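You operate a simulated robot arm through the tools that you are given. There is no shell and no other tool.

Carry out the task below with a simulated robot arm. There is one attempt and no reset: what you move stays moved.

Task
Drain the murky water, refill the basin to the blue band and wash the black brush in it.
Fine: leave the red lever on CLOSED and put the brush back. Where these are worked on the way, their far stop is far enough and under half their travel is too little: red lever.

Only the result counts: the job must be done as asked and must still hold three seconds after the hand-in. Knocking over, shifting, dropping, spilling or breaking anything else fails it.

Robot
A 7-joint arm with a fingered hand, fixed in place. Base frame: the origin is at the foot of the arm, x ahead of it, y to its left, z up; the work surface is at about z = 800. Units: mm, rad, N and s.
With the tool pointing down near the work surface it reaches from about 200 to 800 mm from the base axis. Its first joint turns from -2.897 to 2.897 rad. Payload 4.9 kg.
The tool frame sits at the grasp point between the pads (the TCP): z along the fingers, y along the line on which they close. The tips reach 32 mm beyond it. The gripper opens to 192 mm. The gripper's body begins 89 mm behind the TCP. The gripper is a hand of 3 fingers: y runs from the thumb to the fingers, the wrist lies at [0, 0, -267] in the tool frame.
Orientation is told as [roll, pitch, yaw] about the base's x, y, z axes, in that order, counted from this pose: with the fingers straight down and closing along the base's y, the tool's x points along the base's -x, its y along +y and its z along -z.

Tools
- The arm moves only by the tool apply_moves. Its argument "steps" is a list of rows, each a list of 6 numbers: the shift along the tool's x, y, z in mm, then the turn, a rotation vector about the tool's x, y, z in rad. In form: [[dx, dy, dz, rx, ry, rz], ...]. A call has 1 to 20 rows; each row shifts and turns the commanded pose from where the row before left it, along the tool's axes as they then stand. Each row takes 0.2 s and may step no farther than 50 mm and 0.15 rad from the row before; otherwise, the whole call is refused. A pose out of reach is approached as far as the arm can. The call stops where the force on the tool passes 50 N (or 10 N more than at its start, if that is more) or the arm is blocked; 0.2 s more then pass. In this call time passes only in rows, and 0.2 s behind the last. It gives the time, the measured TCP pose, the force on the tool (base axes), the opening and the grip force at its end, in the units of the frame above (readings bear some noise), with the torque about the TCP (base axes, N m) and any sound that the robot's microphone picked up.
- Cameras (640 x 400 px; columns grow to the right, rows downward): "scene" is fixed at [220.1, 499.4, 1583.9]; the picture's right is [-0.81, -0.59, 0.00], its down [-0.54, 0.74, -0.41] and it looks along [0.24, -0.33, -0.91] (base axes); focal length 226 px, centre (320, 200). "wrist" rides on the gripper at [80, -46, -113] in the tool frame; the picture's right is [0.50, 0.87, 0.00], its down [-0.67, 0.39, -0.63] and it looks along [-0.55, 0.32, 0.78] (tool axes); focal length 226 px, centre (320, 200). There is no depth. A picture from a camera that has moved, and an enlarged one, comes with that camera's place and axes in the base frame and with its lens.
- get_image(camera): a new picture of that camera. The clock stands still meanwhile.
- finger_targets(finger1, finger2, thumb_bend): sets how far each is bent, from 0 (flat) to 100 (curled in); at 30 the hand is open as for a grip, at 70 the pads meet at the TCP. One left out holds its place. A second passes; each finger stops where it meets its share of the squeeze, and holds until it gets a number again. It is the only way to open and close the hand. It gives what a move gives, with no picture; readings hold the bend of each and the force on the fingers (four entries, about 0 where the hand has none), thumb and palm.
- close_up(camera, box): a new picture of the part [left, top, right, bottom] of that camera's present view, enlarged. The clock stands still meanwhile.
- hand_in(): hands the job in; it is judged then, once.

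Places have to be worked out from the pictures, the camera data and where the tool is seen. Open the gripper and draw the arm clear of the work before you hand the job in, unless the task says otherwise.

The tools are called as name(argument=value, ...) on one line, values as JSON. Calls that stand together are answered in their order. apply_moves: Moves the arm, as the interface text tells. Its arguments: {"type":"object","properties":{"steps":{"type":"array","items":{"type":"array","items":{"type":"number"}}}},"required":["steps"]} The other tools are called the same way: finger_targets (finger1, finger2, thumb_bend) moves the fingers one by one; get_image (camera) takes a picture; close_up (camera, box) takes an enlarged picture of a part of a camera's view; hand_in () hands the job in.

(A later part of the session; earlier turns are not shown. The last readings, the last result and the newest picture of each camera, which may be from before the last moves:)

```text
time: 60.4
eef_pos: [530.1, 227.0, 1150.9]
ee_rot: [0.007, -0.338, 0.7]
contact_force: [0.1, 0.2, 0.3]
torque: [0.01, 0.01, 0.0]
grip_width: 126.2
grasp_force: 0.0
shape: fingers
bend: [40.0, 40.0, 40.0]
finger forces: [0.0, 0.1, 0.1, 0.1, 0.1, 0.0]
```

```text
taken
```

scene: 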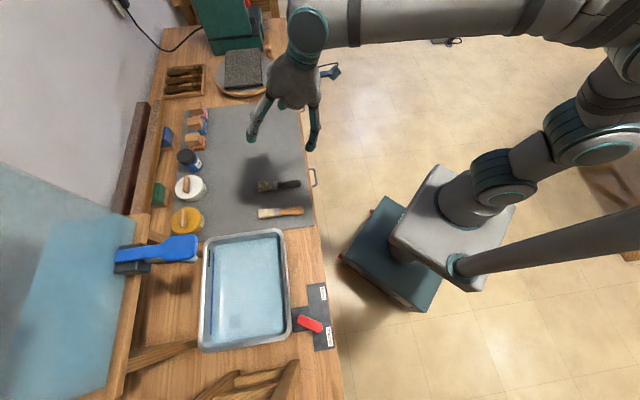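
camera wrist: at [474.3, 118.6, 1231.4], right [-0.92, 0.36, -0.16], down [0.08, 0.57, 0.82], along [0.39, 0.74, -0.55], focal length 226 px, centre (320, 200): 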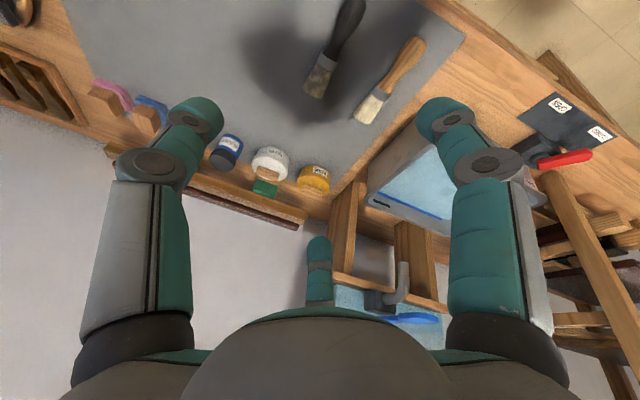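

The black brush shows at the top of the wrist view between the opened fingers. I zoom on it in both cameras to fix its pose.

close_up(camera="wrist", box=[270, 0, 430, 130])

close_up(camera="scene", box=[240, 165, 320, 235])

```text
3.08 times, centred on (350, 65) of wrist
camera zoom: at [474.3, 118.6, 1231.4], right [-0.92, 0.36, -0.16], down [0.08, 0.57, 0.82], along [0.39, 0.74, -0.55], focal length 696 px, centre (228, 615)
```

zoom: 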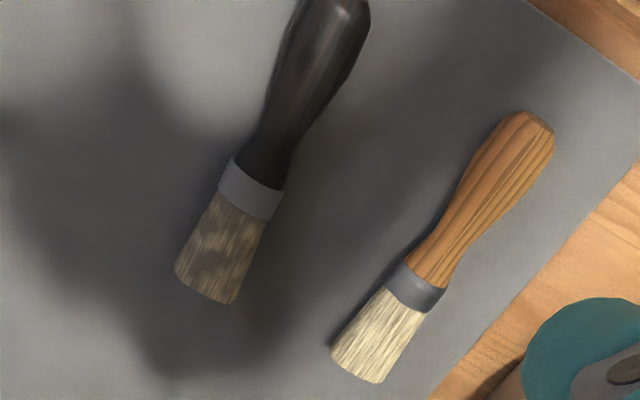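

```text
5.71 times, centred on (280, 200) of scene
camera zoom: at [220.1, 499.4, 1583.9], right [-0.81, -0.59, 0.0], down [-0.54, 0.74, -0.41], along [0.24, -0.33, -0.91], focal length 1292 px, centre (549, 200)
```

zoom: 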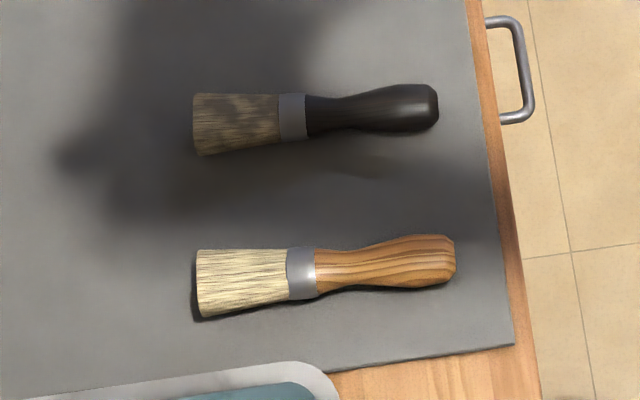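

The brush runs from bristle tip about [646, 319] to handle end about [525, 212] (azimuth ~41.5°), handle neck ~20 mm thick. Dipping will be easiest with the bristles turned back toward the robot, so I first set the hand upright and test in free air how far its yaw can turn.

apply_moves(steps=[[0, 0, 0, 0, 0.12, 0], [0, 0, 0, 0, 0.12, 0], [0, 0, 0, 0, 0.1, 0], [0, 0, 0, 0, 0, -0.15], [0, 0, 0, 0, 0, -0.15], [0, 0, 0, 0, 0, -0.15], [0, 0, 0, 0, 0, -0.15], [0, 0, 0, 0, 0, -0.15], [0, 0, 0, 0, 0, -0.15], [0, 0, 0, 0, 0, -0.15], [0, 0, 0, 0, 0, -0.15], [0, 0, 0, 0, 0, -0.15], [0, 0, 0, 0, 0, -0.15]])

```text
time: 63.2
eef_pos: [521.7, 242.5, 1149.6]
ee_rot: [0.007, 0.006, 2.016]
contact_force: [0.6, -0.1, -1.4]
torque: [0.0, 0.02, 0.03]
grip_width: 126.6
grasp_force: 0.0
shape: fingers
bend: [40.0, 40.0, 40.0]
finger forces: [0.0, 0.0, 0.0, 0.1, 0.0, 0.0]
out of reach, approached as far as the arm can: row 12, 13
```

Yaw tops out near 2.0 here, so there is ample room the other way (down to about -3). I turn back to the brush's direction (yaw about 0.72) for the pick.

apply_moves(steps=[[0, 0, 0, 0, 0, 0.15], [0, 0, 0, 0, 0, 0.15], [0, 0, 0, 0, 0, 0.15], [0, 0, 0, 0, 0, 0.15], [0, 0, 0, 0, 0, 0.15], [0, 0, 0, 0, 0, 0.15], [0, 0, 0, 0, 0, 0.15], [0, 0, 0, 0, 0, 0.15]])

```text
time: 65.0
eef_pos: [523.1, 241.3, 1152.3]
ee_rot: [-0.006, 0.003, 0.812]
contact_force: [0.0, 0.1, -0.1]
torque: [0.04, 0.0, -0.02]
grip_width: 126.8
grasp_force: 0.1
shape: fingers
bend: [40.0, 40.0, 40.0]
finger forces: [0.0, 0.0, 0.0, 0.0, 0.0, 0.1]
```

Yaw is 0.81; I trim it to 0.724 and descend to z 950 right over the handle for a close look.

apply_moves(steps=[[0, 0, 0, 0, 0, 0.088], [-5.8, -4.6, 40.4, 0, 0, 0], [-5.8, -4.6, 40.4, 0, 0, 0], [-5.8, -4.6, 40.4, 0, 0, 0], [-5.8, -4.6, 40.4, 0, 0, 0], [-5.8, -4.6, 40.4, 0, 0, 0]])

get_image(camera="wrist")

close_up(camera="scene", box=[220, 130, 340, 240])

```text
time: 66.4
eef_pos: [561.0, 245.3, 952.1]
ee_rot: [-0.008, 0.0, 0.725]
contact_force: [-0.2, 0.5, 0.3]
torque: [-0.02, 0.02, 0.0]
grip_width: 126.7
grasp_force: 0.0
shape: fingers
bend: [40.0, 40.0, 40.0]
finger forces: [0.0, 0.0, 0.0, 0.1, 0.0, 0.1]
```

```text
taken
camera wrist: at [531.0, 156.6, 1066.1], right [-0.95, 0.32, -0.01], down [0.24, 0.74, 0.63], along [0.2, 0.6, -0.78], focal length 226 px, centre (320, 200)
```

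wrist: 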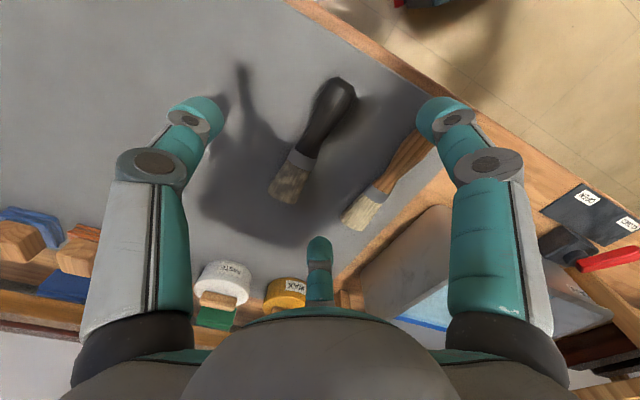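

```text
3.64 times, centred on (280, 185) of scene
camera zoom: at [220.1, 499.4, 1583.9], right [-0.81, -0.59, 0.0], down [-0.54, 0.74, -0.41], along [0.24, -0.33, -0.91], focal length 822 px, centre (466, 254)
```

zoom: 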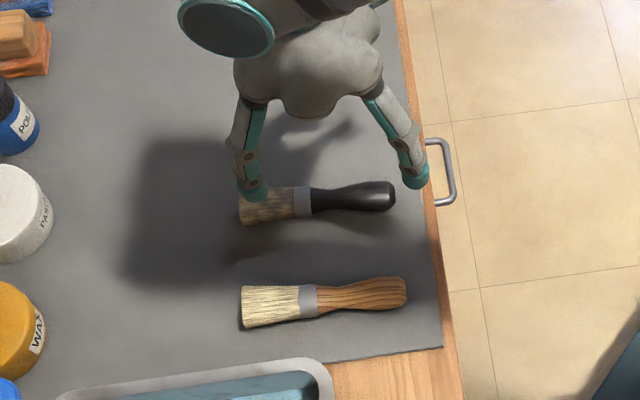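

The hand is over the brush; I zoom in on it in the wrist view to refine its pose.

close_up(camera="wrist", box=[240, 60, 440, 250])

```text
2.11 times, centred on (340, 155) of wrist
camera zoom: at [531.0, 156.6, 1066.1], right [-0.95, 0.32, -0.01], down [0.24, 0.74, 0.63], along [0.2, 0.6, -0.78], focal length 476 px, centre (278, 295)
```

zoom: 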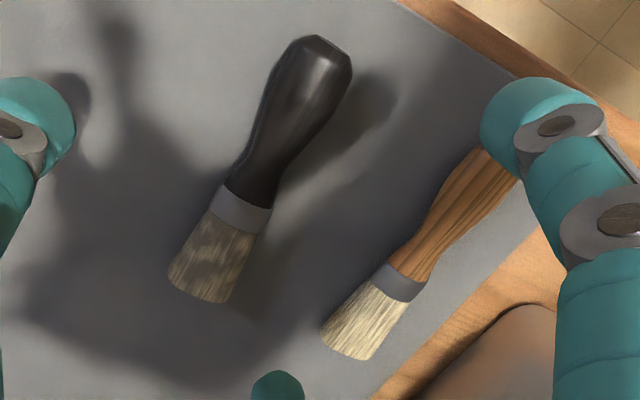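

Combining both cameras, the brush axis has azimuth about 42.5° with the grip point at about [557, 241]. I pre-shape the fingers a bit narrower and descend to z 870 over it.

finger_targets(finger1=47, finger2=47, thumb_bend=47)

apply_moves(steps=[[5.7, -0.4, 0, 0.008, 0, -0.017], [0, 0, 28, 0, 0, 0], [0, 0, 28, 0, 0, 0], [0, 0, 26, 0, 0, 0]])

get_image(camera="wrist")

close_up(camera="scene", box=[220, 130, 340, 240])

```text
time: 67.4
eef_pos: [560.1, 244.5, 952.4]
ee_rot: [-0.004, 0.003, 0.729]
contact_force: [-0.2, -0.2, -0.2]
torque: [0.0, 0.02, 0.03]
grip_width: 97.7
grasp_force: 0.0
shape: fingers
bend: [47.0, 47.0, 47.0]
finger forces: [0.0, 0.0, 0.0, 0.0, 0.0, 0.0]
```

```text
time: 68.4
eef_pos: [557.0, 237.3, 869.1]
ee_rot: [-0.014, 0.003, 0.744]
contact_force: [0.8, 0.6, 0.4]
torque: [0.01, -0.02, 0.02]
grip_width: 97.5
grasp_force: 0.3
shape: fingers
bend: [47.0, 47.0, 47.0]
finger forces: [0.0, 0.1, 0.1, 0.0, 0.0, 0.0]
```

```text
taken
camera wrist: at [529.2, 150.5, 983.3], right [-0.95, 0.3, -0.01], down [0.23, 0.75, 0.62], along [0.19, 0.59, -0.78], focal length 226 px, centre (320, 200)
```

wrist: 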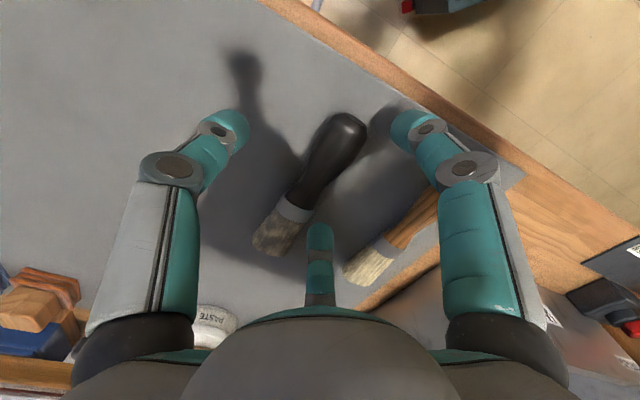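

```text
3.64 times, centred on (280, 185) of scene
camera zoom: at [220.1, 499.4, 1583.9], right [-0.81, -0.59, 0.0], down [-0.54, 0.74, -0.41], along [0.24, -0.33, -0.91], focal length 822 px, centre (466, 254)
```

zoom: 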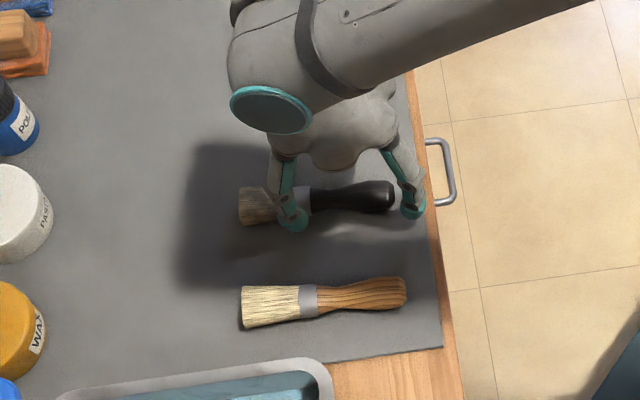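

The handle lies centred between thumb and fingers. I lower the last 25 mm in small steps, watching for contact with the mat.

apply_moves(steps=[[-1, 1.5, 10, -0.012, 0, 0], [0, 0, 8, 0, 0, 0], [0, 0, 4, 0, 0, 0]])

get_image(camera="wrist")

close_up(camera="scene", box=[240, 160, 320, 220])

```text
time: 69.2
eef_pos: [558.1, 239.2, 848.4]
ee_rot: [-0.003, -0.001, 0.743]
contact_force: [-1.4, -0.8, 12.4]
torque: [0.32, 0.29, 0.08]
grip_width: 97.9
grasp_force: 6.0
shape: fingers
bend: [47.0, 47.0, 47.0]
finger forces: [5.9, 6.5, 0.0, 0.0, 0.1, 0.0]
```

```text
taken
camera wrist: at [530.3, 151.8, 961.7], right [-0.95, 0.3, 0.0], down [0.23, 0.74, 0.63], along [0.19, 0.6, -0.78], focal length 226 px, centre (320, 200)
```

wrist: 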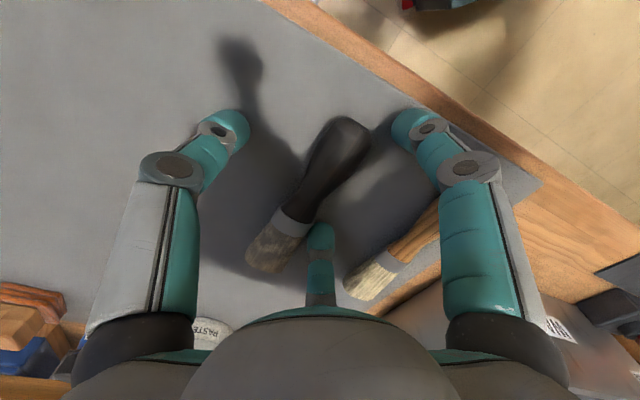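

```text
6.67 times, centred on (280, 190) of scene
camera zoom: at [220.1, 499.4, 1583.9], right [-0.81, -0.59, 0.0], down [-0.54, 0.74, -0.41], along [0.24, -0.33, -0.91], focal length 1508 px, centre (587, 267)
```

zoom: 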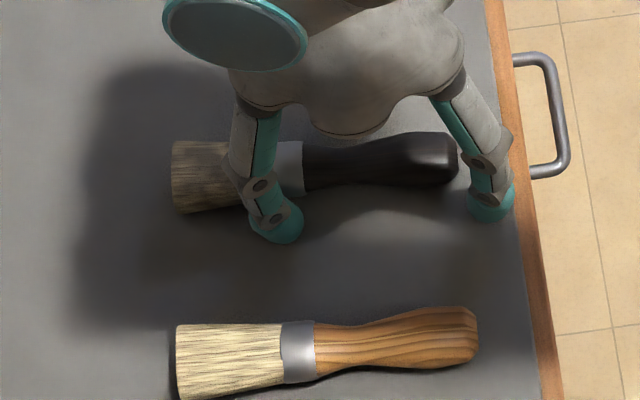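

Fingers 1 and 2 just touch the mat (6 N) and the handle is centred. I lift 3 mm, shift 8 mm toward the bristles so finger 1 stays on the handle, and bring the thumb in first so the brush won't be pushed sideways.

apply_moves(steps=[[0, 0, -4, 0, 0, 0], [-8, 0, 0, 0, 0, 0]])

finger_targets(thumb_bend=61)

get_image(camera="wrist")

close_up(camera="scene", box=[240, 160, 320, 220])

```text
time: 69.8
eef_pos: [562.9, 245.3, 850.3]
ee_rot: [-0.001, 0.006, 0.743]
contact_force: [-0.6, -0.3, 0.0]
torque: [0.02, 0.03, -0.01]
grip_width: 97.6
grasp_force: 0.0
shape: fingers
bend: [47.0, 47.0, 47.0]
finger forces: [0.0, 0.0, 0.0, 0.0, 0.0, 0.0]
```

```text
time: 70.8
eef_pos: [562.5, 243.2, 849.3]
ee_rot: [-0.001, 0.003, 0.743]
contact_force: [0.7, 0.4, -0.3]
torque: [-0.03, 0.03, -0.01]
grip_width: 69.3
grasp_force: 0.1
shape: fingers
bend: [47.0, 47.0, 61.0]
finger forces: [0.1, 0.0, 0.0, 0.0, 0.1, 0.0]
```

```text
taken
camera wrist: at [535.0, 156.0, 964.1], right [-0.95, 0.3, 0.0], down [0.23, 0.74, 0.63], along [0.19, 0.6, -0.78], focal length 226 px, centre (320, 200)
```

wrist: 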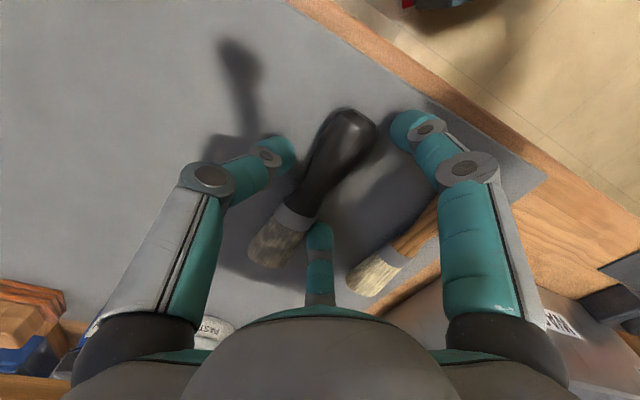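

```text
6.67 times, centred on (280, 190) of scene
camera zoom: at [220.1, 499.4, 1583.9], right [-0.81, -0.59, 0.0], down [-0.54, 0.74, -0.41], along [0.24, -0.33, -0.91], focal length 1508 px, centre (587, 267)
```

zoom: 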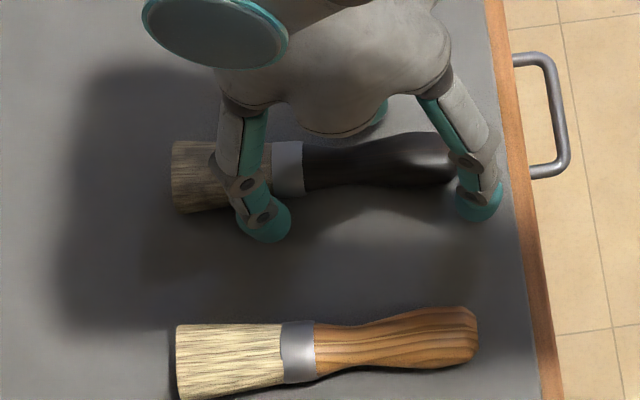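

The thumb now stands just beside the neck without touching. I close fingers 1 and 2 gradually onto the handle.

finger_targets(finger1=52, finger2=52)

close_up(camera="wrist", box=[220, 80, 440, 300])

close_up(camera="scene", box=[240, 160, 320, 220])

```text
time: 71.8
eef_pos: [562.6, 243.5, 850.2]
ee_rot: [-0.001, 0.003, 0.742]
contact_force: [0.0, 0.4, 0.5]
torque: [-0.01, -0.01, -0.03]
grip_width: 58.3
grasp_force: 0.0
shape: fingers
bend: [52.0, 52.0, 61.0]
finger forces: [0.0, 0.1, 0.0, 0.0, 0.0, 0.0]
```

```text
1.82 times, centred on (330, 190) of wrist
camera zoom: at [535.0, 156.0, 964.1], right [-0.95, 0.3, 0.0], down [0.23, 0.74, 0.63], along [0.19, 0.6, -0.78], focal length 411 px, centre (302, 218)
```

zoom: 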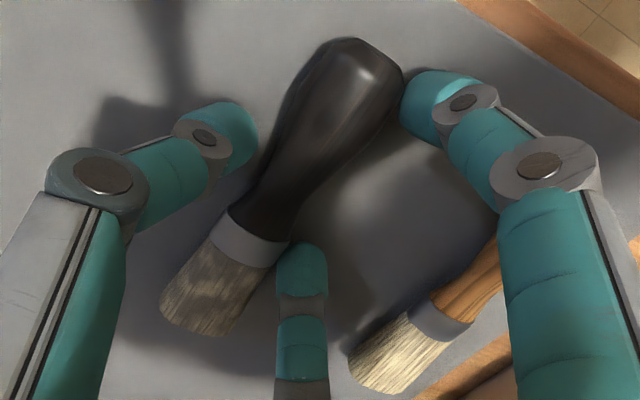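

```text
6.67 times, centred on (280, 190) of scene
camera zoom: at [220.1, 499.4, 1583.9], right [-0.81, -0.59, 0.0], down [-0.54, 0.74, -0.41], along [0.24, -0.33, -0.91], focal length 1508 px, centre (587, 267)
```

zoom: 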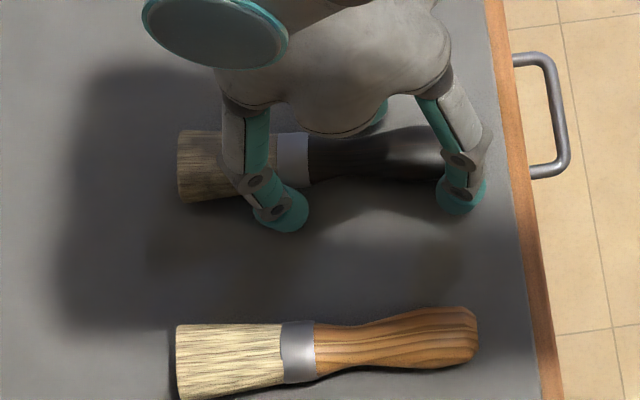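

The fingers nudged the brush about 6 mm against the thumb side; it now sits between all three. I close all three to grip it.

finger_targets(finger1=57, finger2=57, thumb_bend=67)

close_up(camera="wrist", box=[220, 80, 440, 300])

close_up(camera="scene", box=[240, 160, 320, 220])

```text
time: 72.8
eef_pos: [562.9, 244.5, 849.4]
ee_rot: [-0.003, 0.003, 0.742]
contact_force: [0.6, -1.2, 0.7]
torque: [0.02, -0.02, -0.06]
grip_width: 48.7
grasp_force: 5.4
shape: fingers
bend: [54.0, 54.0, 64.0]
finger forces: [2.5, 2.7, 0.0, 0.0, 5.8, 0.0]
```

```text
1.82 times, centred on (330, 190) of wrist
camera zoom: at [535.0, 156.0, 964.1], right [-0.95, 0.3, 0.0], down [0.23, 0.74, 0.63], along [0.19, 0.6, -0.78], focal length 411 px, centre (302, 218)
```

zoom: 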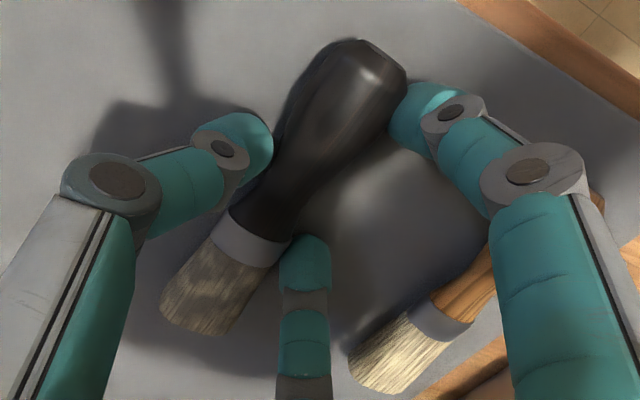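

```text
6.67 times, centred on (280, 190) of scene
camera zoom: at [220.1, 499.4, 1583.9], right [-0.81, -0.59, 0.0], down [-0.54, 0.74, -0.41], along [0.24, -0.33, -0.91], focal length 1508 px, centre (587, 267)
```

zoom: 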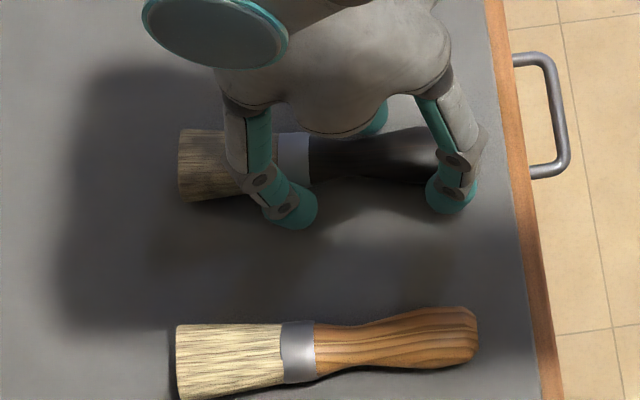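

All three fingers hold the handle in balance (2.5, 2.7 and 5.8 N). I raise the squeeze for a firm grip before lifting.

finger_targets(finger1=65, finger2=65, thumb_bend=75)

close_up(camera="wrist", box=[220, 80, 440, 300])

close_up(camera="scene", box=[240, 160, 320, 220])

```text
time: 73.8
eef_pos: [561.8, 244.7, 850.2]
ee_rot: [-0.003, 0.003, 0.742]
contact_force: [-0.7, -0.2, 0.7]
torque: [-0.03, 0.02, 0.01]
grip_width: 42.5
grasp_force: 18.0
shape: fingers
bend: [57.0, 60.0, 66.0]
finger forces: [9.6, 7.7, 0.0, 0.0, 17.9, 0.0]
```

```text
1.82 times, centred on (330, 190) of wrist
camera zoom: at [535.0, 156.0, 964.1], right [-0.95, 0.3, 0.0], down [0.23, 0.74, 0.63], along [0.19, 0.6, -0.78], focal length 411 px, centre (302, 218)
```

zoom: 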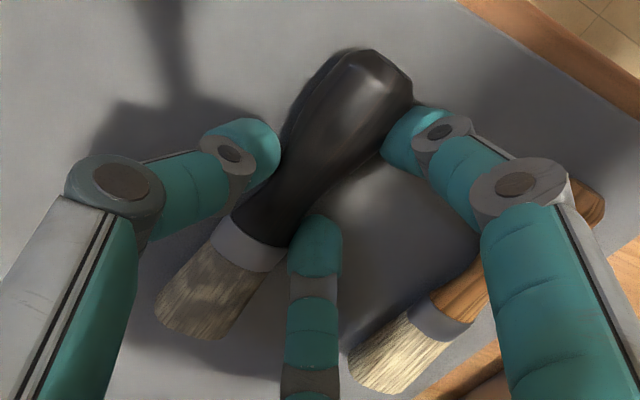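

```text
6.67 times, centred on (280, 190) of scene
camera zoom: at [220.1, 499.4, 1583.9], right [-0.81, -0.59, 0.0], down [-0.54, 0.74, -0.41], along [0.24, -0.33, -0.91], focal length 1508 px, centre (587, 267)
```

zoom: 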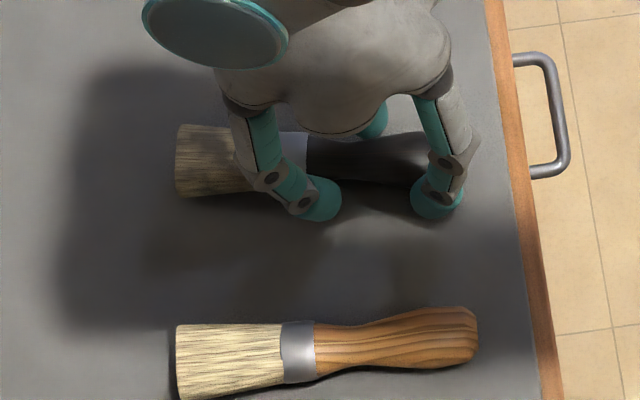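

A firm grip of 18 N is reached. I lift 25 mm and check that the brush stays in the hand.

apply_moves(steps=[[0, 0, -5, 0, 0, 0], [0, 0, -10, 0, 0, 0], [0, 0, -10, 0, 0, 0]])

close_up(camera="wrist", box=[220, 80, 440, 300])

close_up(camera="scene", box=[240, 160, 320, 220])

```text
time: 74.6
eef_pos: [562.3, 244.3, 875.5]
ee_rot: [-0.002, 0.003, 0.745]
contact_force: [0.2, 0.1, -0.6]
torque: [0.02, -0.02, -0.03]
grip_width: 42.7
grasp_force: 17.4
shape: fingers
bend: [57.0, 60.0, 66.0]
finger forces: [9.6, 7.8, 0.0, 0.0, 17.8, 0.1]
```

```text
1.82 times, centred on (330, 190) of wrist
camera zoom: at [535.7, 155.6, 990.0], right [-0.95, 0.3, 0.0], down [0.23, 0.74, 0.63], along [0.19, 0.6, -0.78], focal length 411 px, centre (302, 218)
```

zoom: 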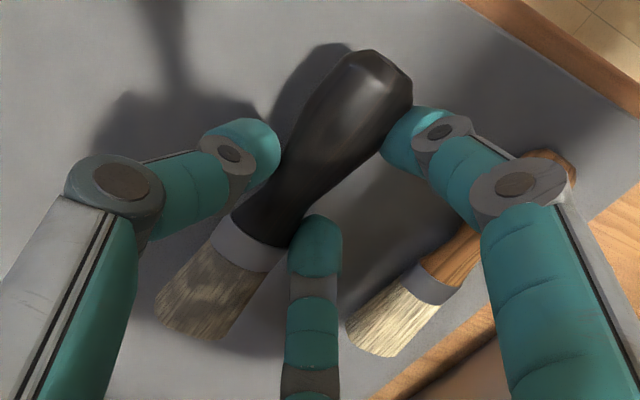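

```text
6.67 times, centred on (280, 190) of scene
camera zoom: at [220.1, 499.4, 1583.9], right [-0.81, -0.59, 0.0], down [-0.54, 0.74, -0.41], along [0.24, -0.33, -0.91], focal length 1508 px, centre (587, 267)
```

zoom: 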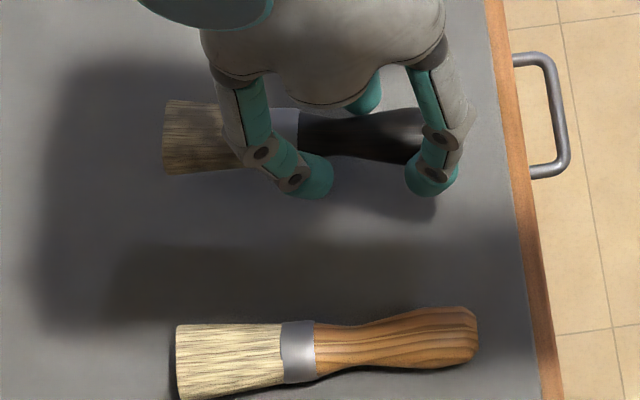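

The brush lifted rigidly with the hand (wrist view unchanged). I raise it to z 1080 and shift toward the basin's front-left, staying well clear of the tap.

apply_moves(steps=[[0, 0, -41, 0, 0, 0], [0, 0, -41, 0, 0, 0], [0, 0, -41, 0, 0, 0], [0, 0, -41, 0, 0, 0], [0, 0, -41, 0, 0, 0], [5.2, 41.4, 0, 0, 0, 0], [5.2, 41.4, 0, 0, 0, 0], [5.2, 41.4, 0, 0, 0, 0]])

get_image(camera="scene")

get_image(camera="wrist")

```text
time: 76.4
eef_pos: [465.7, 326.3, 1082.8]
ee_rot: [0.0, 0.002, 0.744]
contact_force: [0.2, 0.2, -0.4]
torque: [-0.01, -0.01, -0.03]
grip_width: 42.7
grasp_force: 17.9
shape: fingers
bend: [57.0, 60.0, 66.0]
finger forces: [9.6, 7.6, 0.1, 0.1, 17.7, 0.0]
```

```text
taken
```

scene: 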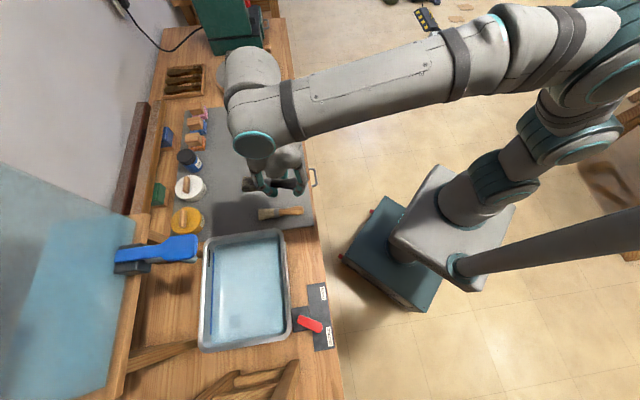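

```text
taken
camera wrist: at [437.8, 238.3, 1196.3], right [-0.95, 0.3, 0.0], down [0.23, 0.74, 0.63], along [0.19, 0.6, -0.78], focal length 226 px, centre (320, 200)
```

wrist: 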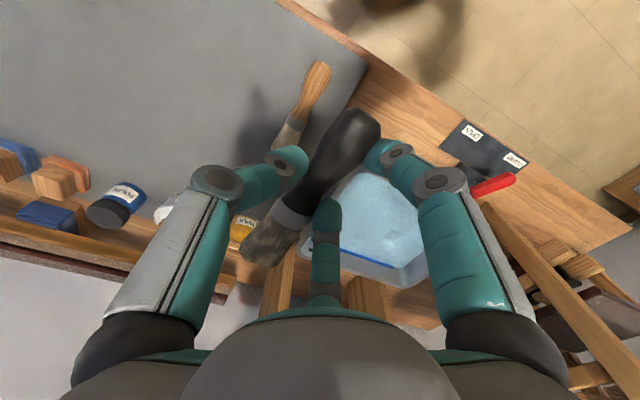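

The brush is held steadily at z 1083. I rotate the hand by about -3.1 rad so the bristles point back toward the robot.

apply_moves(steps=[[0, 0, 0, 0, 0, 0.15], [0, 0, 0, 0, 0, 0.15], [0, 0, 0, 0, 0, 0.15], [0, 0, 0, 0, 0, 0.15], [0, 0, 0, 0, 0, 0.15], [0, 0, 0, 0, 0, 0.15], [0, 0, 0, 0, 0, 0.15], [0, 0, 0, 0, 0, 0.15], [0, 0, 0, 0, 0, 0.15], [0, 0, 0, 0, 0, 0.15], [0, 0, 0, 0, 0, 0.15], [0, 0, 0, 0, 0, 0.15], [0, 0, 0, 0, 0, 0.15], [0, 0, 0, 0, 0, 0.15], [0, 0, 0, 0, 0, 0.15], [0, 0, 0, 0, 0, 0.15], [0, 0, 0, 0, 0, 0.15], [0, 0, 0, 0, 0, 0.15], [0, 0, 0, 0, 0, 0.15], [0, 0, 0, 0, 0, 0.15]])

get_image(camera="scene")

```text
time: 80.6
eef_pos: [467.0, 326.2, 1080.6]
ee_rot: [0.003, -0.004, -2.257]
contact_force: [0.4, -1.3, -0.9]
torque: [0.0, 0.02, 0.0]
grip_width: 41.8
grasp_force: 17.9
shape: fingers
bend: [58.0, 60.0, 66.0]
finger forces: [9.7, 8.1, 0.1, 0.1, 17.7, 0.1]
```

```text
taken
```

scene: 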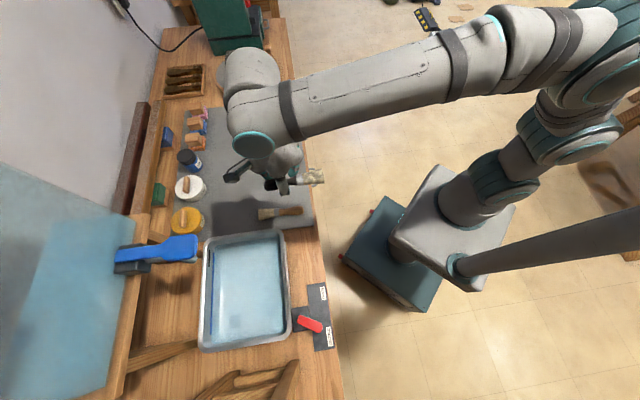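

The turn succeeded and the brush is still held. I finish the last 0.1 rad and travel along the basin's front to w ≈ 195 (about [258, 534, 1080]).

apply_moves(steps=[[0, 0, 0, 0, 0, 0.1], [0, -42.1, 0, 0, 0, 0], [0, -42.1, 0, 0, 0, 0], [0, -42.1, 0, 0, 0, 0], [0, -42.1, 0, 0, 0, 0], [0, -42.1, 0, 0, 0, 0], [0, -42.1, 0, 0, 0, 0], [0, -42.1, 0, 0, 0, 0], [0, 0, 0, 0, 0.15, 0], [0, 0, 0, 0, 0.15, 0], [0, 0, 0, 0, 0.15, 0]])

get_image(camera="scene")

get_image(camera="wrist")

```text
time: 83.0
eef_pos: [259.3, 535.2, 1078.4]
ee_rot: [0.0, 0.447, -2.354]
contact_force: [0.2, -0.3, -1.0]
torque: [0.02, 0.02, -0.01]
grip_width: 41.5
grasp_force: 17.8
shape: fingers
bend: [58.0, 60.0, 66.0]
finger forces: [9.7, 8.0, 0.0, 0.0, 17.7, 0.1]
```

```text
taken
```

scene: 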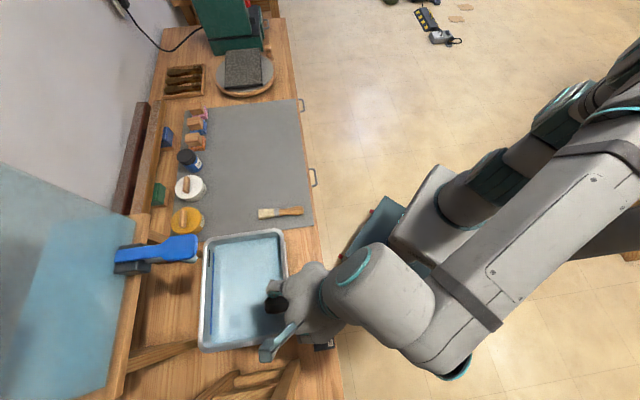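

```text
taken
camera wrist: at [241.3, 582.6, 1216.0], right [0.93, -0.29, 0.22], down [-0.35, -0.9, 0.28], along [0.11, -0.34, -0.94], focal length 226 px, centre (320, 200)
```

wrist: 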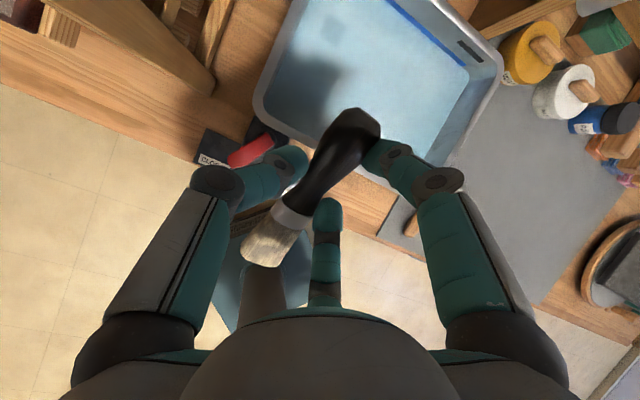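

The hand leans correctly with bristles pointing down toward the robot side. I move out over the basin to about u 745, z 1010.

apply_moves(steps=[[27.2, 0, 28.7, 0, 0, 0], [27.2, 0, 28.7, 0, 0, 0], [27.2, 0, 28.7, 0, 0, 0], [27.2, 0, 28.7, 0, 0, 0], [27.2, 0, 28.7, 0, 0, 0]])

get_image(camera="scene")

get_image(camera="wrist")

```text
time: 84.2
eef_pos: [387.9, 664.0, 1007.9]
ee_rot: [0.003, 0.446, -2.355]
contact_force: [0.6, -0.7, 0.4]
torque: [0.0, 0.04, 0.01]
grip_width: 41.6
grasp_force: 17.1
shape: fingers
bend: [58.0, 60.0, 67.0]
finger forces: [9.8, 8.1, 0.0, 0.0, 17.9, 0.1]
```

```text
taken
```

scene: 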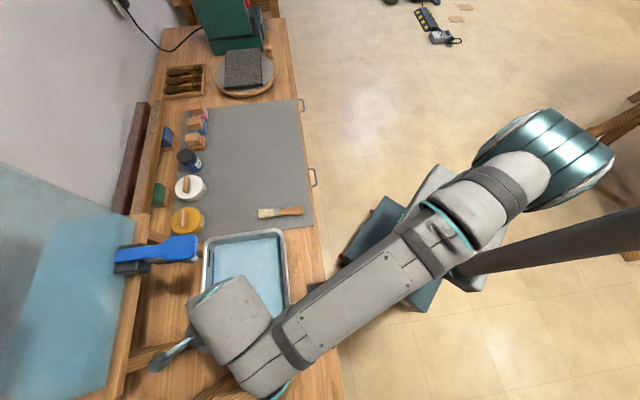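

```text
taken
camera wrist: at [370.9, 711.8, 1145.1], right [0.93, -0.29, 0.22], down [-0.35, -0.9, 0.28], along [0.11, -0.34, -0.94], focal length 226 px, centre (320, 200)
```

wrist: 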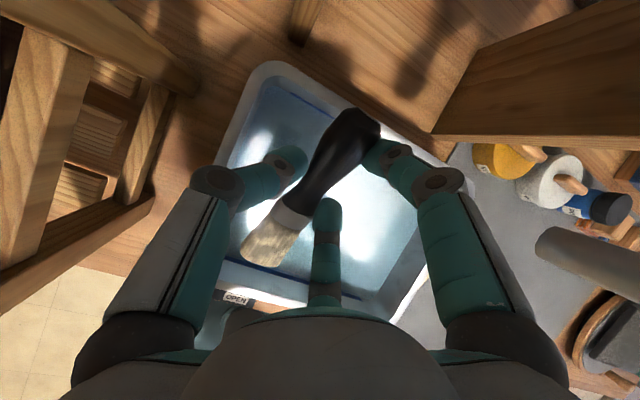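

The bristles hang over the water inside the basin, with the tap's stand still clear of the hand. I lower by about 60 mm and look at the waterline.

apply_moves(steps=[[-8.7, 0, 18, 0, 0, 0], [-8.7, 0, 18, 0, 0, 0], [-8.7, 0, 18, 0, 0, 0]])

get_image(camera="wrist")

close_up(camera="wrist", box=[180, 60, 440, 320])

close_up(camera="scene", box=[140, 210, 320, 400])

```text
time: 85.0
eef_pos: [388.9, 665.5, 947.7]
ee_rot: [0.002, 0.448, -2.355]
contact_force: [-0.6, -0.2, -0.4]
torque: [0.0, 0.04, -0.04]
grip_width: 42.0
grasp_force: 17.4
shape: fingers
bend: [58.0, 60.0, 67.0]
finger forces: [9.8, 8.0, 0.0, 0.0, 17.9, 0.0]
```

```text
taken
camera wrist: at [371.3, 712.7, 1085.4], right [0.93, -0.29, 0.22], down [-0.35, -0.9, 0.28], along [0.11, -0.34, -0.94], focal length 226 px, centre (320, 200)
```

wrist: 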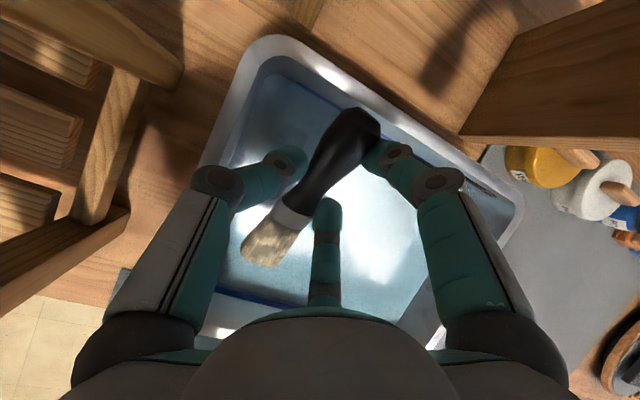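

```text
1.54 times, centred on (310, 190) of wrist
camera zoom: at [371.3, 712.7, 1085.4], right [0.93, -0.29, 0.22], down [-0.35, -0.9, 0.28], along [0.11, -0.34, -0.94], focal length 348 px, centre (335, 215)
```

zoom: 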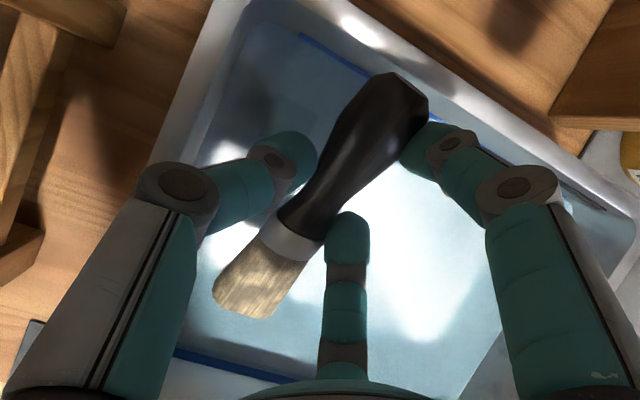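

```text
2.11 times, centred on (230, 305) of scene
camera zoom: at [220.1, 499.4, 1583.9], right [-0.81, -0.59, 0.0], down [-0.54, 0.74, -0.41], along [0.24, -0.33, -0.91], focal length 476 px, centre (510, -21)
```

zoom: 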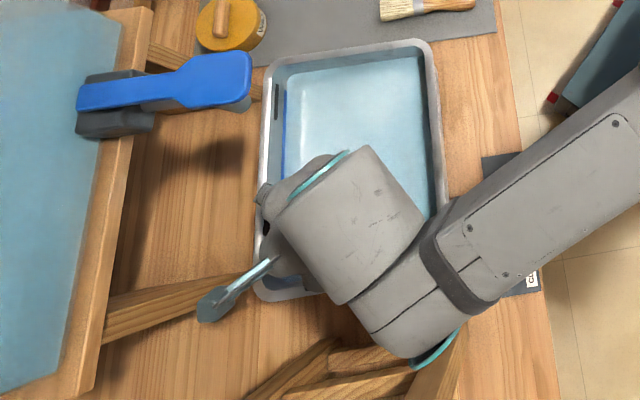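

The bristle tip should just be below the surface. I lower 14 mm more so the bristles are fully under water.

apply_moves(steps=[[-3, 0, 6.3, 0, 0, 0], [-3, 0, 6.3, 0, 0, 0]])

close_up(camera="wrist", box=[180, 60, 440, 320])

```text
time: 85.6
eef_pos: [387.6, 664.9, 935.1]
ee_rot: [0.002, 0.449, -2.354]
contact_force: [-0.2, -0.8, -0.5]
torque: [0.01, -0.03, 0.0]
grip_width: 41.5
grasp_force: 17.8
shape: fingers
bend: [58.0, 60.0, 67.0]
finger forces: [9.8, 8.0, 0.0, 0.0, 17.9, 0.1]
```

```text
1.54 times, centred on (310, 190) of wrist
camera zoom: at [371.8, 713.2, 1071.8], right [0.93, -0.29, 0.22], down [-0.35, -0.9, 0.28], along [0.11, -0.34, -0.94], focal length 348 px, centre (335, 215)
```

zoom: 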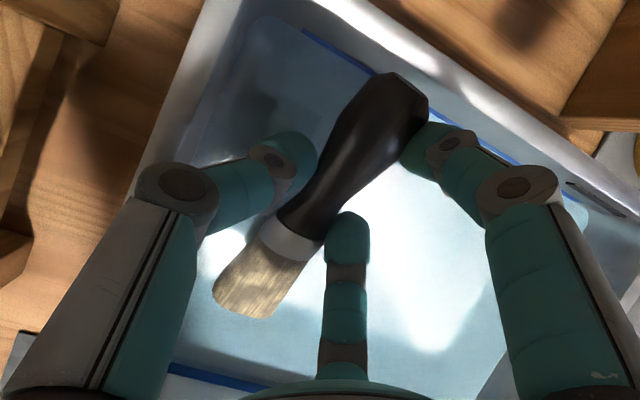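

I see no clear water tint on the visible upper side of the bristles, so I lower another 10 mm and compare.

apply_moves(steps=[[-2.2, 0, 4.5, 0, 0, 0], [-2.2, 0, 4.5, 0, 0, 0]])

close_up(camera="wrist", box=[180, 60, 440, 320])

close_up(camera="wrist", box=[220, 180, 340, 300])

```text
time: 86.2
eef_pos: [389.0, 664.5, 923.5]
ee_rot: [0.003, 0.444, -2.354]
contact_force: [0.2, 0.0, -0.1]
torque: [0.03, -0.01, -0.01]
grip_width: 41.5
grasp_force: 17.9
shape: fingers
bend: [58.0, 60.0, 67.0]
finger forces: [9.8, 8.1, 0.0, 0.1, 17.8, 0.0]
```

```text
1.54 times, centred on (310, 190) of wrist
camera zoom: at [372.4, 713.3, 1060.3], right [0.93, -0.29, 0.22], down [-0.35, -0.9, 0.28], along [0.11, -0.34, -0.93], focal length 348 px, centre (335, 215)
```

zoom: 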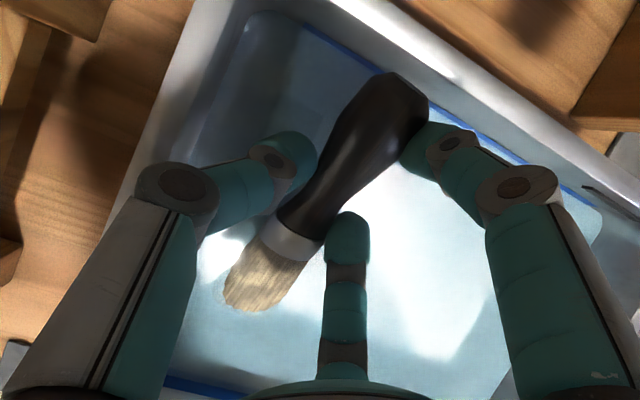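

```text
3.33 times, centred on (280, 240) of wrist
camera zoom: at [372.4, 713.3, 1060.3], right [0.93, -0.29, 0.22], down [-0.35, -0.9, 0.28], along [0.11, -0.34, -0.93], focal length 754 px, centre (453, 67)
```

zoom: 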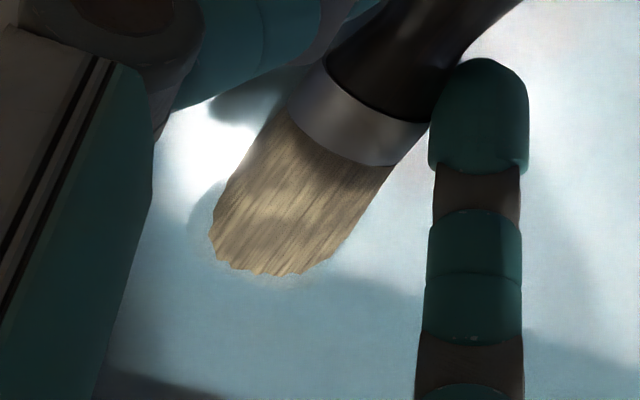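

Now the waterline cuts the bristle tip, putting the surface at roughly z 855-860 (floor about 811). I lower 12 mm more, carefully, to get the whole bristle head under water without touching the floor.

apply_moves(steps=[[-1.7, 0, 3.6, 0, 0, 0], [-1.7, 0, 3.6, 0, 0, 0], [-1.7, 0, 3.6, 0, 0, 0]])

get_image(camera="wrist")

close_up(camera="wrist", box=[220, 180, 340, 300])

```text
time: 87.0
eef_pos: [389.0, 665.6, 913.7]
ee_rot: [0.001, 0.446, -2.355]
contact_force: [-0.6, 0.2, -0.7]
torque: [0.02, 0.01, 0.02]
grip_width: 41.5
grasp_force: 17.7
shape: fingers
bend: [58.0, 60.0, 67.0]
finger forces: [9.7, 8.1, 0.1, 0.0, 17.9, 0.0]
```

```text
taken
camera wrist: at [371.8, 712.6, 1049.9], right [0.93, -0.29, 0.22], down [-0.35, -0.9, 0.28], along [0.11, -0.34, -0.94], focal length 226 px, centre (320, 200)
```

wrist: 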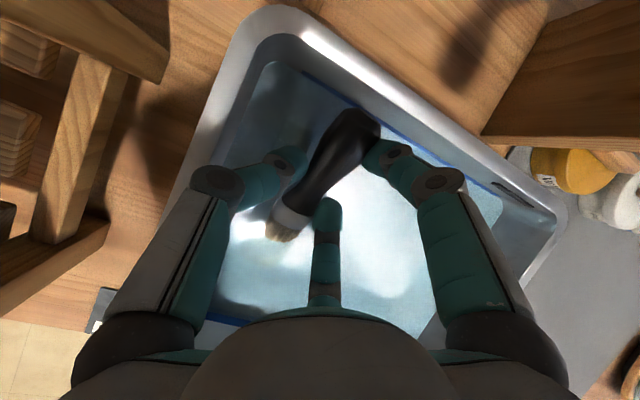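

```text
3.33 times, centred on (280, 240) of wrist
camera zoom: at [371.8, 712.6, 1049.9], right [0.93, -0.29, 0.22], down [-0.35, -0.9, 0.28], along [0.11, -0.34, -0.94], focal length 754 px, centre (453, 67)
```

zoom: 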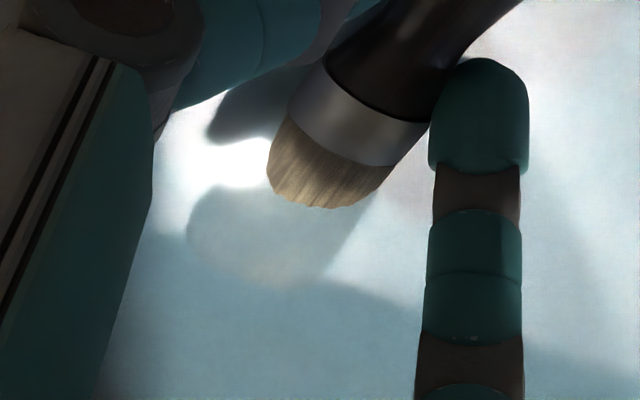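

The bristle head is now mostly under water with no contact force. I go 3 mm deeper and swish it gently side to side.

apply_moves(steps=[[-1.3, 0, 2.7, 0, 0, 0], [0, 12, 0, 0, 0, 0], [0, 12, 0, 0, 0, 0], [0, -12, 0, 0, 0, 0], [0, -12, 0, 0, 0, 0], [0, -12, 0, 0, 0, 0], [0, -12, 0, 0, 0, 0], [0, 12, 0, 0, 0, 0], [0, 12, 0, 0, 0, 0], [0, 12, 0, 0, 0, 0], [0, 12, 0, 0, 0, 0], [0, -12, 0, 0, 0, 0], [0, -12, 0, 0, 0, 0], [0, -12, 0, 0, 0, 0], [0, -12, 0, 0, 0, 0], [0, 12, 0, 0, 0, 0], [0, 12, 0, 0, 0, 0], [0, 0, 0, 0, 0, 0]])

close_up(camera="wrist", box=[180, 60, 440, 320])

close_up(camera="scene", box=[140, 210, 320, 400])

```text
time: 90.8
eef_pos: [388.1, 664.7, 911.7]
ee_rot: [0.001, 0.448, -2.355]
contact_force: [-0.3, 0.1, -0.4]
torque: [-0.01, 0.02, -0.01]
grip_width: 41.2
grasp_force: 18.4
shape: fingers
bend: [58.0, 60.0, 67.0]
finger forces: [9.8, 8.4, 0.0, 0.1, 18.2, 0.1]
```

```text
1.54 times, centred on (310, 190) of wrist
camera zoom: at [370.9, 711.8, 1048.5], right [0.93, -0.29, 0.22], down [-0.35, -0.9, 0.28], along [0.11, -0.34, -0.94], focal length 348 px, centre (335, 215)
```

zoom: 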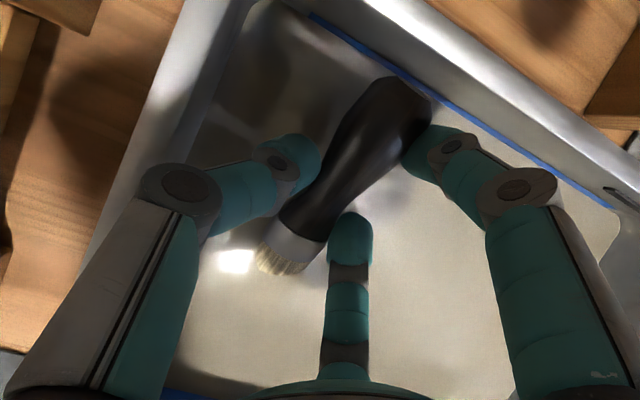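

```text
2.11 times, centred on (230, 305) of scene
camera zoom: at [220.1, 499.4, 1583.9], right [-0.81, -0.59, 0.0], down [-0.54, 0.74, -0.41], along [0.24, -0.33, -0.91], focal length 476 px, centre (510, -21)
```

zoom: 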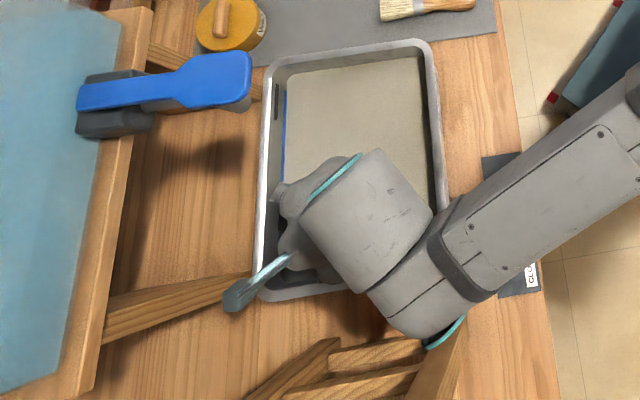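

The water turned cloudy as dirt came out, and the bristles look paler: the wash is working. I swish a few strokes more to make it thorough.

apply_moves(steps=[[0, 12, 0, 0, 0, 0], [0, 12, 0, 0, 0, 0], [0, -12, 0, 0, 0, 0], [0, -12, 0, 0, 0, 0], [0, -12, 0, 0, 0, 0], [0, -12, 0, 0, 0, 0], [0, 12, 0, 0, 0, 0], [0, 12, 0, 0, 0, 0], [0, 12, 0, 0, 0, 0], [0, 12, 0, 0, 0, 0], [0, -12, 0, 0, 0, 0], [0, -12, 0, 0, 0, 0], [0, -12, 0, 0, 0, 0], [0, -12, 0, 0, 0, 0], [0, 12, 0, 0, 0, 0], [0, 12, 0, 0, 0, 0], [0, 0, 0, 0, 0, 0]])

apply_moves(steps=[[4.3, 0, -9, 0, 0, 0], [8.7, 0, -18, 0, 0, 0], [8.7, 0, -18, 0, 0, 0], [8.7, 0, -18, 0, 0, 0], [8.7, 0, -18, 0, 0, 0]])

close_up(camera="wrist", box=[180, 60, 440, 320])

```text
time: 94.4
eef_pos: [388.9, 664.1, 910.5]
ee_rot: [0.002, 0.446, -2.354]
contact_force: [-0.1, 0.1, -1.4]
torque: [0.03, -0.04, -0.01]
grip_width: 40.9
grasp_force: 19.1
shape: fingers
bend: [58.0, 60.0, 67.0]
finger forces: [10.0, 8.5, 0.0, 0.1, 18.4, 0.0]
```

```text
time: 95.6
eef_pos: [389.8, 666.9, 999.6]
ee_rot: [0.001, 0.447, -2.354]
contact_force: [0.2, -0.9, -0.5]
torque: [0.05, 0.0, 0.0]
grip_width: 40.9
grasp_force: 18.4
shape: fingers
bend: [58.0, 60.0, 67.0]
finger forces: [9.8, 8.6, 0.0, 0.0, 18.3, 0.0]
```

```text
1.54 times, centred on (310, 190) of wrist
camera zoom: at [373.2, 714.6, 1136.5], right [0.93, -0.29, 0.22], down [-0.35, -0.9, 0.28], along [0.11, -0.34, -0.93], focal length 348 px, centre (335, 215)
```

zoom: 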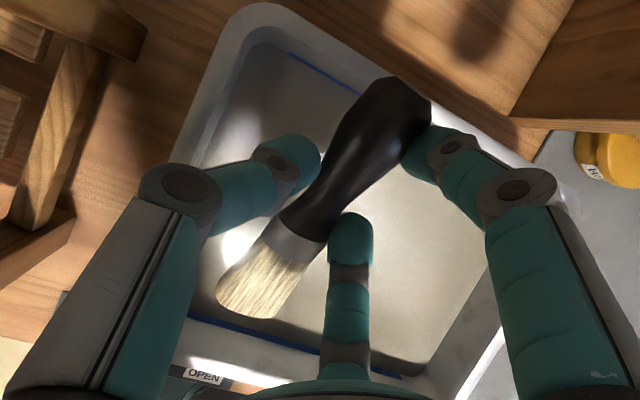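

The bristles came out clean and pale, and the grip is unchanged. I let it drip for a moment, then retrace the path back out over the basin's front.

apply_moves(steps=[[0, 0, 0, 0, 0, 0], [0, 0, 0, 0, 0, 0], [0, 0, 0, 0, 0, 0], [0, 0, 0, 0, 0, 0], [0, 0, 0, 0, 0, 0], [-26.6, 0, -30.5, 0, 0, 0], [-26.6, 0, -30.5, 0, 0, 0], [-26.6, 0, -30.5, 0, 0, 0], [-26.6, 0, -30.5, 0, 0, 0], [-26.6, 0, -30.5, 0, 0, 0]])

apply_moves(steps=[[0, 0, 0, 0, -0.15, 0], [0, 0, 0, 0, -0.15, 0], [0, 0, 0, 0, -0.147, 0], [0, 42.1, 0, 0, 0, 0], [0, 42.1, 0, 0, 0, 0], [0, 42.1, 0, 0, 0, 0], [0, 42.1, 0, 0, 0, 0], [0, 42.1, 0, 0, 0, 0], [0, 42.1, 0, 0, 0, 0], [0, 42.1, 0, 0, 0, 0]])

get_image(camera="scene")

```text
time: 97.8
eef_pos: [259.8, 532.6, 1081.1]
ee_rot: [0.0, 0.445, -2.355]
contact_force: [-0.3, -0.3, -1.4]
torque: [0.03, 0.0, 0.01]
grip_width: 41.0
grasp_force: 18.6
shape: fingers
bend: [58.0, 60.0, 67.0]
finger forces: [9.9, 8.7, 0.0, 0.0, 18.1, 0.0]
```

```text
time: 100.0
eef_pos: [469.8, 324.9, 1081.6]
ee_rot: [0.001, 0.0, -2.354]
contact_force: [0.6, -0.1, -1.3]
torque: [0.01, 0.04, 0.0]
grip_width: 40.3
grasp_force: 18.6
shape: fingers
bend: [58.0, 60.0, 67.0]
finger forces: [9.9, 8.8, 0.1, 0.1, 18.4, 0.0]
```

```text
taken
```

scene: 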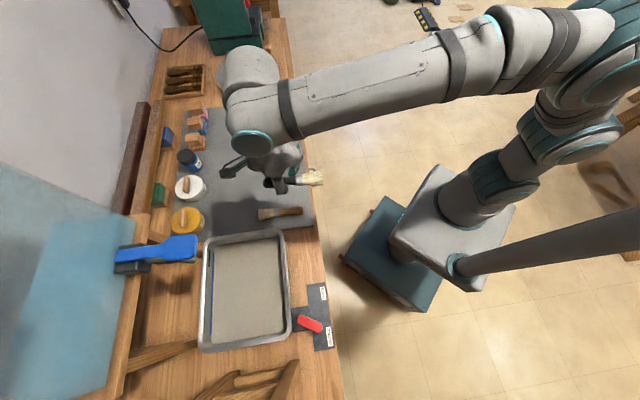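

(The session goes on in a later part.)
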